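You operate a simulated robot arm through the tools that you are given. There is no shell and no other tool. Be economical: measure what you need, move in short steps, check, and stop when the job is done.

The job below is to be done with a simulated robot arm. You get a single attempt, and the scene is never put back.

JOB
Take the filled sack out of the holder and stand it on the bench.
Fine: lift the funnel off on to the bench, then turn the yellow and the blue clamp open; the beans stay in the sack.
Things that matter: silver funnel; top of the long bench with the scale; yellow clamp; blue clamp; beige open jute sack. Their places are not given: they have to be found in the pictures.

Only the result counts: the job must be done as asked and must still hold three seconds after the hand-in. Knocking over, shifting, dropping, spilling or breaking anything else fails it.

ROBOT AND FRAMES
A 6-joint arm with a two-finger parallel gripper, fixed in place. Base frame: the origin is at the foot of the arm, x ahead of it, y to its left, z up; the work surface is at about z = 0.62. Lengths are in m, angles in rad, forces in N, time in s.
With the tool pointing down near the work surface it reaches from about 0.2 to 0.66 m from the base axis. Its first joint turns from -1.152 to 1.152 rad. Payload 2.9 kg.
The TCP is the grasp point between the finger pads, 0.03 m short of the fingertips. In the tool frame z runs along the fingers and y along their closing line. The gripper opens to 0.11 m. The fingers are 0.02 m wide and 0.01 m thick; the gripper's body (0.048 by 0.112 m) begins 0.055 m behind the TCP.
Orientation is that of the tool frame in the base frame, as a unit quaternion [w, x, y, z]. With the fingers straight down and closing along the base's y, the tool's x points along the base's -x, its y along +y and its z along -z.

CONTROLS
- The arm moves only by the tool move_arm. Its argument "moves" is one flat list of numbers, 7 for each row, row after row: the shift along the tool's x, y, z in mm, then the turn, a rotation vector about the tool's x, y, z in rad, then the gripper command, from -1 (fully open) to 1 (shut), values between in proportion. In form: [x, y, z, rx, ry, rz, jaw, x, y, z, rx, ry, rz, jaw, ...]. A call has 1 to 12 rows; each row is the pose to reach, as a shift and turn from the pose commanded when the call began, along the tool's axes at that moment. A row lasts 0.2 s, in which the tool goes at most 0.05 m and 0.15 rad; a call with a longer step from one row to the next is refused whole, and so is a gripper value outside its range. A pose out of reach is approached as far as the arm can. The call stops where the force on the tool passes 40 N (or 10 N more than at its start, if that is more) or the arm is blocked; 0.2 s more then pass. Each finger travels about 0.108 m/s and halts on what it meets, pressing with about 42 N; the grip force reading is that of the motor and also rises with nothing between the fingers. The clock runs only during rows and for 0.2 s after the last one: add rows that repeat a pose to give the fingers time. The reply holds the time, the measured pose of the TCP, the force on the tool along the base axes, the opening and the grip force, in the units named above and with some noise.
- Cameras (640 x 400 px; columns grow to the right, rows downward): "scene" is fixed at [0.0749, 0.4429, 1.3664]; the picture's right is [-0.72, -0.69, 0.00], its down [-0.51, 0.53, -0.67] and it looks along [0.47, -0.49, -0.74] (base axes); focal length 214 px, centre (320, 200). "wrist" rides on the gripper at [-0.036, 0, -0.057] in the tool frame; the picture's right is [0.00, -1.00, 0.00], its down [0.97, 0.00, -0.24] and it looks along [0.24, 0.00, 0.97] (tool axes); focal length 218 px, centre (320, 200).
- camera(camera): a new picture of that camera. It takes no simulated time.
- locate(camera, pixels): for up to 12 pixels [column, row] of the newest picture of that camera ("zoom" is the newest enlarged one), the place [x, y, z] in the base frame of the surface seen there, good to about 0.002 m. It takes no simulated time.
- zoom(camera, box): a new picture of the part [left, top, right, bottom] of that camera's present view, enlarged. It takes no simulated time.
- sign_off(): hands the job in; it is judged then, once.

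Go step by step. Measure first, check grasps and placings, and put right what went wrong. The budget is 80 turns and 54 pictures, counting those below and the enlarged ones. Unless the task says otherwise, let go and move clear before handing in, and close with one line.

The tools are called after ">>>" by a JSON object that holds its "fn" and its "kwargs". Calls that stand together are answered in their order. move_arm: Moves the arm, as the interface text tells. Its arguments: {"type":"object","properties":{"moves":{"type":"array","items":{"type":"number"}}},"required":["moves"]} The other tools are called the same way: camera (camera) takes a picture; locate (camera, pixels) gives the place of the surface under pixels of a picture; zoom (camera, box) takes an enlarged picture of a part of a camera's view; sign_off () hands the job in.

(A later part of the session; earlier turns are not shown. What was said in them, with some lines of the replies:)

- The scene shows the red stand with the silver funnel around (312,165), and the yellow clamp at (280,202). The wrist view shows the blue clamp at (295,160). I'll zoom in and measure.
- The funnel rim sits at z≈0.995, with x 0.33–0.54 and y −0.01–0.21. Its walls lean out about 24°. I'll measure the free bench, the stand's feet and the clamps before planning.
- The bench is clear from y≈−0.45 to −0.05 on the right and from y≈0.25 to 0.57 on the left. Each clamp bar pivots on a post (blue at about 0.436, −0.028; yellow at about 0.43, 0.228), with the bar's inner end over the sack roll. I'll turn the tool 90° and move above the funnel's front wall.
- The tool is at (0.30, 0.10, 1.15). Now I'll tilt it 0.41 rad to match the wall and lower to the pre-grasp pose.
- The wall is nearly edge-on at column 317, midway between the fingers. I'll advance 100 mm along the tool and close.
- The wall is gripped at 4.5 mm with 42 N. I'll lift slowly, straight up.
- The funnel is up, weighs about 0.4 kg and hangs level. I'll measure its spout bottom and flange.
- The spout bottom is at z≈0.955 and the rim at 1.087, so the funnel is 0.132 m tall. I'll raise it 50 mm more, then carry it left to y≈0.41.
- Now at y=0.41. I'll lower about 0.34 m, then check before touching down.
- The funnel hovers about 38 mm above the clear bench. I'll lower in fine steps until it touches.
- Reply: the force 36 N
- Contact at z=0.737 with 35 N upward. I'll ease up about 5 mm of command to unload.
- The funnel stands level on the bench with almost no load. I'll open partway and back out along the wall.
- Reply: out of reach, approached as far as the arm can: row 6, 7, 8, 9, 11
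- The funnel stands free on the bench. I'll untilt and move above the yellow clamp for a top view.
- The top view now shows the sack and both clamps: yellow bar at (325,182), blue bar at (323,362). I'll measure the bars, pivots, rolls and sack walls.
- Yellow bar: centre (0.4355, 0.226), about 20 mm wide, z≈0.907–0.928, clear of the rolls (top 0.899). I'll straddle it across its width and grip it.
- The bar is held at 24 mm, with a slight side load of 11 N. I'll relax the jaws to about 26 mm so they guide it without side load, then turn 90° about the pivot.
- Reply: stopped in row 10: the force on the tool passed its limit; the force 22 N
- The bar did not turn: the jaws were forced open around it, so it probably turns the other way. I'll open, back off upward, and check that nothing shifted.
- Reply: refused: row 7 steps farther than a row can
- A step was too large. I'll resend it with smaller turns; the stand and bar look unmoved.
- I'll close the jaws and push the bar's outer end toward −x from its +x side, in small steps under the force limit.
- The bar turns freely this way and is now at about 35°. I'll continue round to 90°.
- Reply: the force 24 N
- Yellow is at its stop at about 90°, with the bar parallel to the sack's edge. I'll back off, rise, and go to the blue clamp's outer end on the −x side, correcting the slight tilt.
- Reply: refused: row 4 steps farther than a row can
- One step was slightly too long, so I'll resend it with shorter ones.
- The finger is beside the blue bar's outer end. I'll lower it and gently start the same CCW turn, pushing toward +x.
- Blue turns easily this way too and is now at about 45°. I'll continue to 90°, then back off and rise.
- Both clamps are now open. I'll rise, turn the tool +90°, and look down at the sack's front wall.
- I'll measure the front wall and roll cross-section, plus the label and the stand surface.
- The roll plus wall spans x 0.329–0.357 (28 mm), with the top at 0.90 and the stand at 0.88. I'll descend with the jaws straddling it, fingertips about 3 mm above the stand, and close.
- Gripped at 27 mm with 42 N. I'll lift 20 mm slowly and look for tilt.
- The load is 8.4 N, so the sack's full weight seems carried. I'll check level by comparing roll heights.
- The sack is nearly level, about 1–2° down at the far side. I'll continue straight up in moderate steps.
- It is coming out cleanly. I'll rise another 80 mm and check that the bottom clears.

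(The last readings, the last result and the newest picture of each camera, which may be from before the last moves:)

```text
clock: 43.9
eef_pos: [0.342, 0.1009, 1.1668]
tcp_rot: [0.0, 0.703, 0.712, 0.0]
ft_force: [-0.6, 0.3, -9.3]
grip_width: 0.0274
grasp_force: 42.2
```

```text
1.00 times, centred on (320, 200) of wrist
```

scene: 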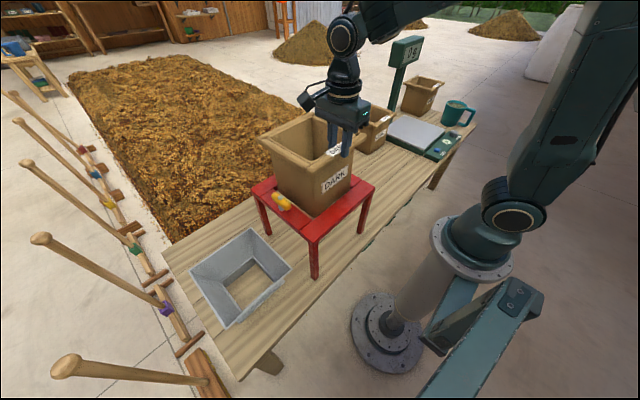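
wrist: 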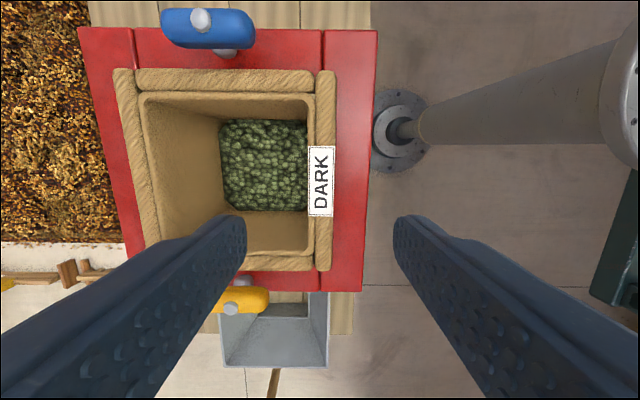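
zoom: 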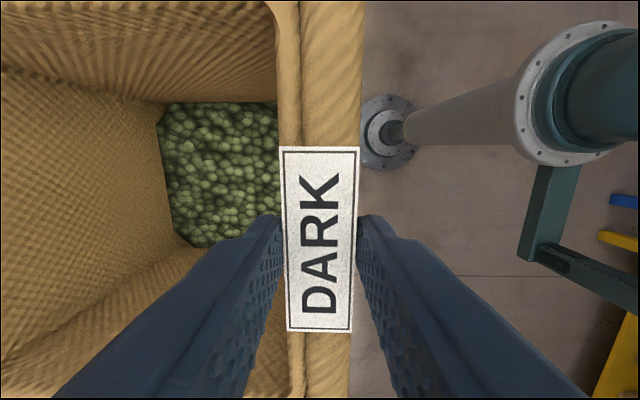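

The bottom front edge is at 0.961 and the sack is tilted about 3° down at the far side. I'll rise 30 mm more, then carry it right to y≈−0.24 over the clear bench.

>>> {"fn": "move_arm", "kwargs": {"moves": [0, 0, -15, 0, 0, 0, 1, 0, 0, -32, 0, 0, 0, 1, -10, 0, -35, 0, 0, 0, 1, -30, 0, -35, 0, 0, 0, 1, -60, 0, -35, 0, 0, 0, 1, -95, 0, -35, 0, 0, 0, 1, -130, 0, -35, 0, 0, 0, 1, -165, 0, -35, 0, 0, 0, 1, -195, 0, -35, 0, 0, 0, 1, -215, 0, -35, 0, 0, 0, 1, -225, 0, -35, 0, 0, 0, 1, -225, 0, -35, 0, 0, 0, 1]}}

>>> {"fn": "move_arm", "kwargs": {"moves": [-10, 0, 0, 0, 0, 0, 1, -30, 0, 0, 0, 0, 0, 1, -55, 0, 0, 0, 0, 0, 1, -80, 0, 0, 0, 0, 0, 1, -100, 0, 0, 0, 0, 0, 1, -115, 0, 0, 0, 0, 0, 1, -115, 0, 0, 0, 0, 0, 1]}}

>>> {"fn": "camera", "kwargs": {"camera": "scene"}}

```text
clock: 46.5
eef_pos: [0.3443, -0.125, 1.2021]
tcp_rot: [0.0, 0.703, 0.711, 0.0]
ft_force: [0.7, 0.2, -8.5]
grip_width: 0.0276
grasp_force: 41.9
```

```text
clock: 48.0
eef_pos: [0.3471, -0.2395, 1.2019]
tcp_rot: [-0.001, 0.702, 0.712, 0.0]
ft_force: [1.2, -0.2, -9.7]
grip_width: 0.0278
grasp_force: 42.1
```

```text
16 pictures are left
```

scene: 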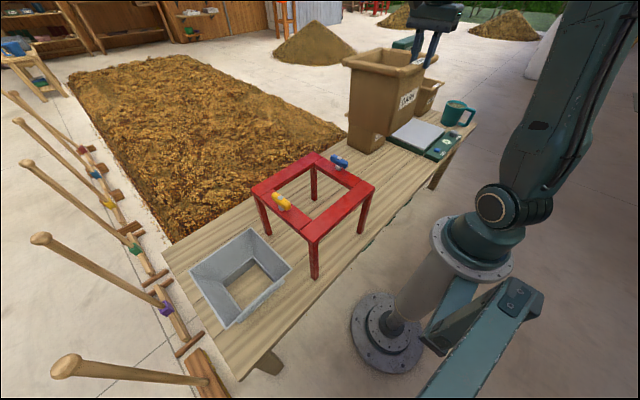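

The sack is over the clear area. I'll lower it to about 30 mm above the bench and check.

>>> {"fn": "move_arm", "kwargs": {"moves": [0, 0, 12, 0, 0, 0, 1, 0, 0, 36, 0, 0, 0, 1, 0, 0, 70, 0, 0, 0, 1, 0, 0, 106, 0, 0, 0, 1, 0, 0, 142, 0, 0, 0, 1, 0, 0, 178, 0, 0, 0, 1, 0, 0, 214, 0, 0, 0, 1, 0, 0, 250, 0, 0, 0, 1, 0, 0, 284, 0, 0, 0, 1, 0, 0, 310, 0, 0, 0, 1, 0, 0, 325, 0, 0, 0, 1, 0, 0, 330, 0, 0, 0, 1]}}

>>> {"fn": "zoom", "kwargs": {"camera": "scene", "box": [290, 60, 470, 230]}}

```text
clock: 50.6
eef_pos: [0.3464, -0.2402, 0.8733]
tcp_rot: [0.001, 0.703, 0.711, 0.0]
ft_force: [-0.3, -0.2, -8.9]
grip_width: 0.0276
grasp_force: 41.8
```

```text
2.35 times, centred on (380, 145) of scene
```

zoom: 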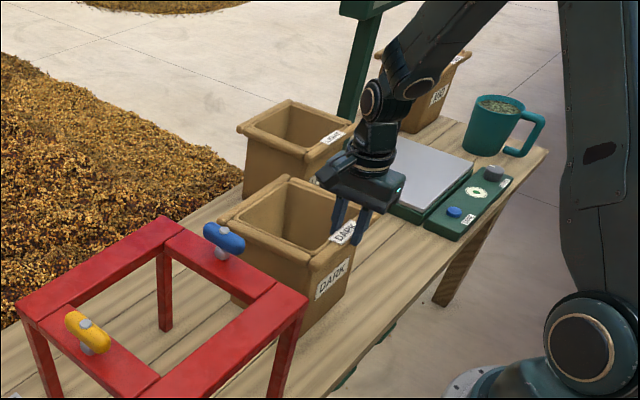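

It looks clear. I'll confirm the gaps to the LIGHT box and the scale before touchdown.

>>> {"fn": "locate", "kwargs": {"camera": "zoom", "pixels": [[245, 130], [315, 170], [285, 178], [225, 215], [312, 260], [262, 225], [365, 215], [395, 205], [440, 237], [247, 195]]}}

>>> {"fn": "camera", "kwargs": {"camera": "wrist"}}

```text
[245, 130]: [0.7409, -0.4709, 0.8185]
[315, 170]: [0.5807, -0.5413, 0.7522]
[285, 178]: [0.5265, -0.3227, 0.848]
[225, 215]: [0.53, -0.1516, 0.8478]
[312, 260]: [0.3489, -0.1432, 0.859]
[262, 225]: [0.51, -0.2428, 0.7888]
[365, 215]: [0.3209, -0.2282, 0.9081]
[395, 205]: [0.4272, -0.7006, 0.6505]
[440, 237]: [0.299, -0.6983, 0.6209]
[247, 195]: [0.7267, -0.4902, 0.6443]
```

```text
14 pictures are left
```

wrist: 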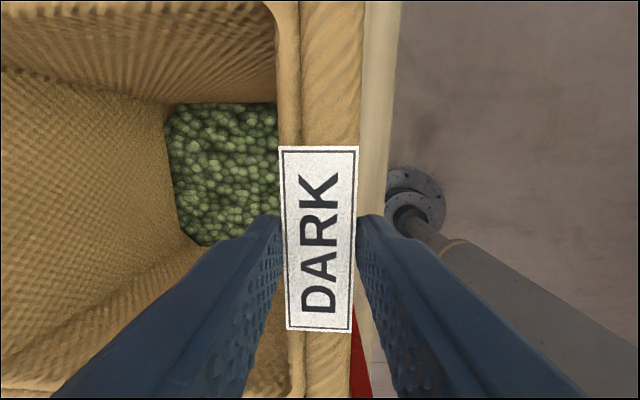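

Plenty of clearance. I'll lower in small steps to touchdown, expected at TCP z≈0.83.

>>> {"fn": "move_arm", "kwargs": {"moves": [0, 0, 12, 0, 0, 0, 1, 0, 0, 24, 0, 0, 0, 1, 0, 0, 32, 0, 0, 0, 1, 0, 0, 36, 0, 0, 0, 1, 0, 0, 38, 0, 0, 0, 1, 0, 0, 40, 0, 0, 0, 1, 0, 0, 41, 0, 0, 0, 1]}}

>>> {"fn": "locate", "kwargs": {"camera": "wrist", "pixels": [[375, 100], [395, 100], [399, 50]]}}

```text
clock: 52.2
eef_pos: [0.345, -0.2412, 0.8335]
tcp_rot: [0.001, 0.703, 0.711, 0.0]
ft_force: [-4.5, 2.0, 6.4]
grip_width: 0.0274
grasp_force: 40.9
stopped in row 7: the force on the tool passed its limit (the readings are from after the stop); the commanded pose is now the measured one
```

```text
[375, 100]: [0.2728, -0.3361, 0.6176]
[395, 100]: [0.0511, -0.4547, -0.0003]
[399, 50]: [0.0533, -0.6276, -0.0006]
```

First contact is at 0.8335, with the far bottom edge touching. I'll lower the front edge a few mm more.

>>> {"fn": "move_arm", "kwargs": {"moves": [0, 0, 2, 0, 0, 0, 1, 0, 0, 4, 0, 0, 0, 1, 0, 0, 5, 0, 0, 0, 1, 0, 0, 6, 0, 0, 0, 1]}}

>>> {"fn": "zoom", "kwargs": {"camera": "scene", "box": [310, 90, 430, 210]}}

```text
clock: 52.7
eef_pos: [0.3461, -0.2406, 0.8347]
tcp_rot: [0.001, 0.704, 0.711, -0.001]
ft_force: [-4.1, 3.0, 6.9]
grip_width: 0.0274
grasp_force: 41.9
stopped in row 2: the force on the tool passed its limit (the readings are from after the stop); the commanded pose is now the measured one
```

```text
3.33 times, centred on (370, 150) of scene
```

zoom: 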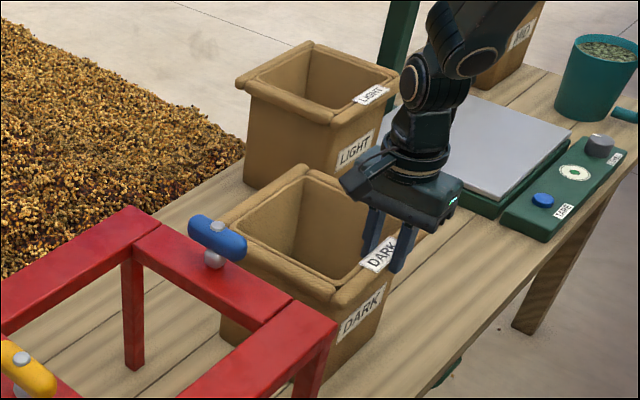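

The contact is stiff. I'll check how far from level the sack is.

>>> {"fn": "locate", "kwargs": {"camera": "zoom", "pixels": [[335, 295], [350, 285], [225, 215], [300, 172], [290, 262], [335, 365], [330, 335]]}}

```text
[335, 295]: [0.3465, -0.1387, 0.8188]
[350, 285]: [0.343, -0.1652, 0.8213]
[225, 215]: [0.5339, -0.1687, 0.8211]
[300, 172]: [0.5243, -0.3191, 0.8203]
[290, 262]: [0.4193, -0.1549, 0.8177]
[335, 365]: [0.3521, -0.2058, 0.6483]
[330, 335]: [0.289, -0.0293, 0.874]
```

The rim is at 0.818–0.821 all round, so the sack is level and flat on the bench. I'll release and rise straight up.

>>> {"fn": "move_arm", "kwargs": {"moves": [0, 0, 0, 0, 0, 0, 0.4, 0, 0, 0, 0, 0, 0, 0, 0, 0, 0, 0, 0, 0, 0, 0, 0, -20, 0, 0, 0, 0, 0, 0, -50, 0, 0, 0, 0, 0, 0, -95, 0, 0, 0, 0, 0, 0, -140, 0, 0, 0, 0, 0, 0, -185, 0, 0, 0, 0, 0, 0, -230, 0, 0, 0, 0, 0, 0, -270, 0, 0, 0, 0]}}

>>> {"fn": "camera", "kwargs": {"camera": "scene"}}

>>> {"fn": "camera", "kwargs": {"camera": "wrist"}}

>>> {"fn": "zoom", "kwargs": {"camera": "scene", "box": [240, 80, 430, 290]}}

```text
clock: 54.9
eef_pos: [0.3454, -0.2437, 1.1047]
tcp_rot: [0.0, 0.703, 0.711, -0.001]
ft_force: [0.1, 0.4, -0.3]
grip_width: 0.0551
grasp_force: 0.0
```

```text
12 pictures are left
```

scene: 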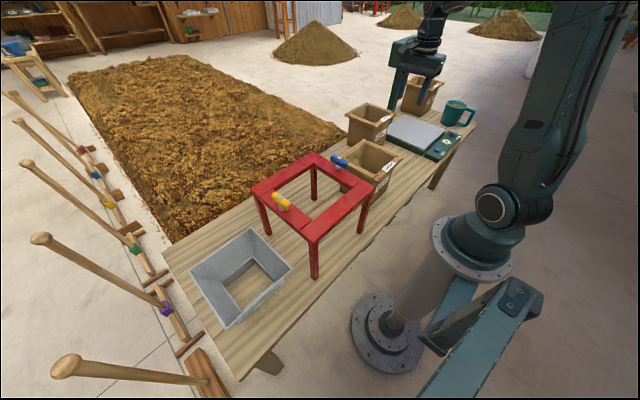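

```text
11 pictures are left
```

wrist: 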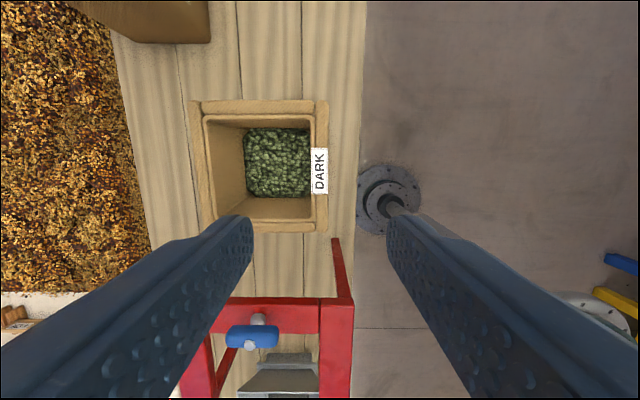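

```text
1.90 times, centred on (335, 185) of scene
```

zoom: 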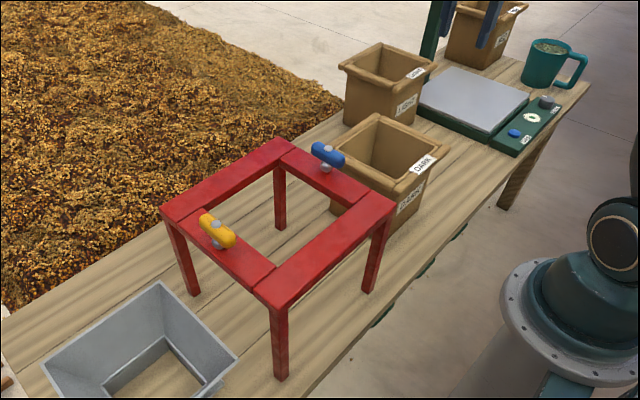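

The sack stands upright on the bench with its beans inside, the funnel is on the bench, both clamps are open, the stand has not moved, and the arm is clear. I'm handing it in.

>>> {"fn": "sign_off", "kwargs": {}}

```text
The job is handed in.
```

The job is handed in: the filled sack stands upright on the bench with its beans inside, the funnel is on the bench, and both clamps are open.
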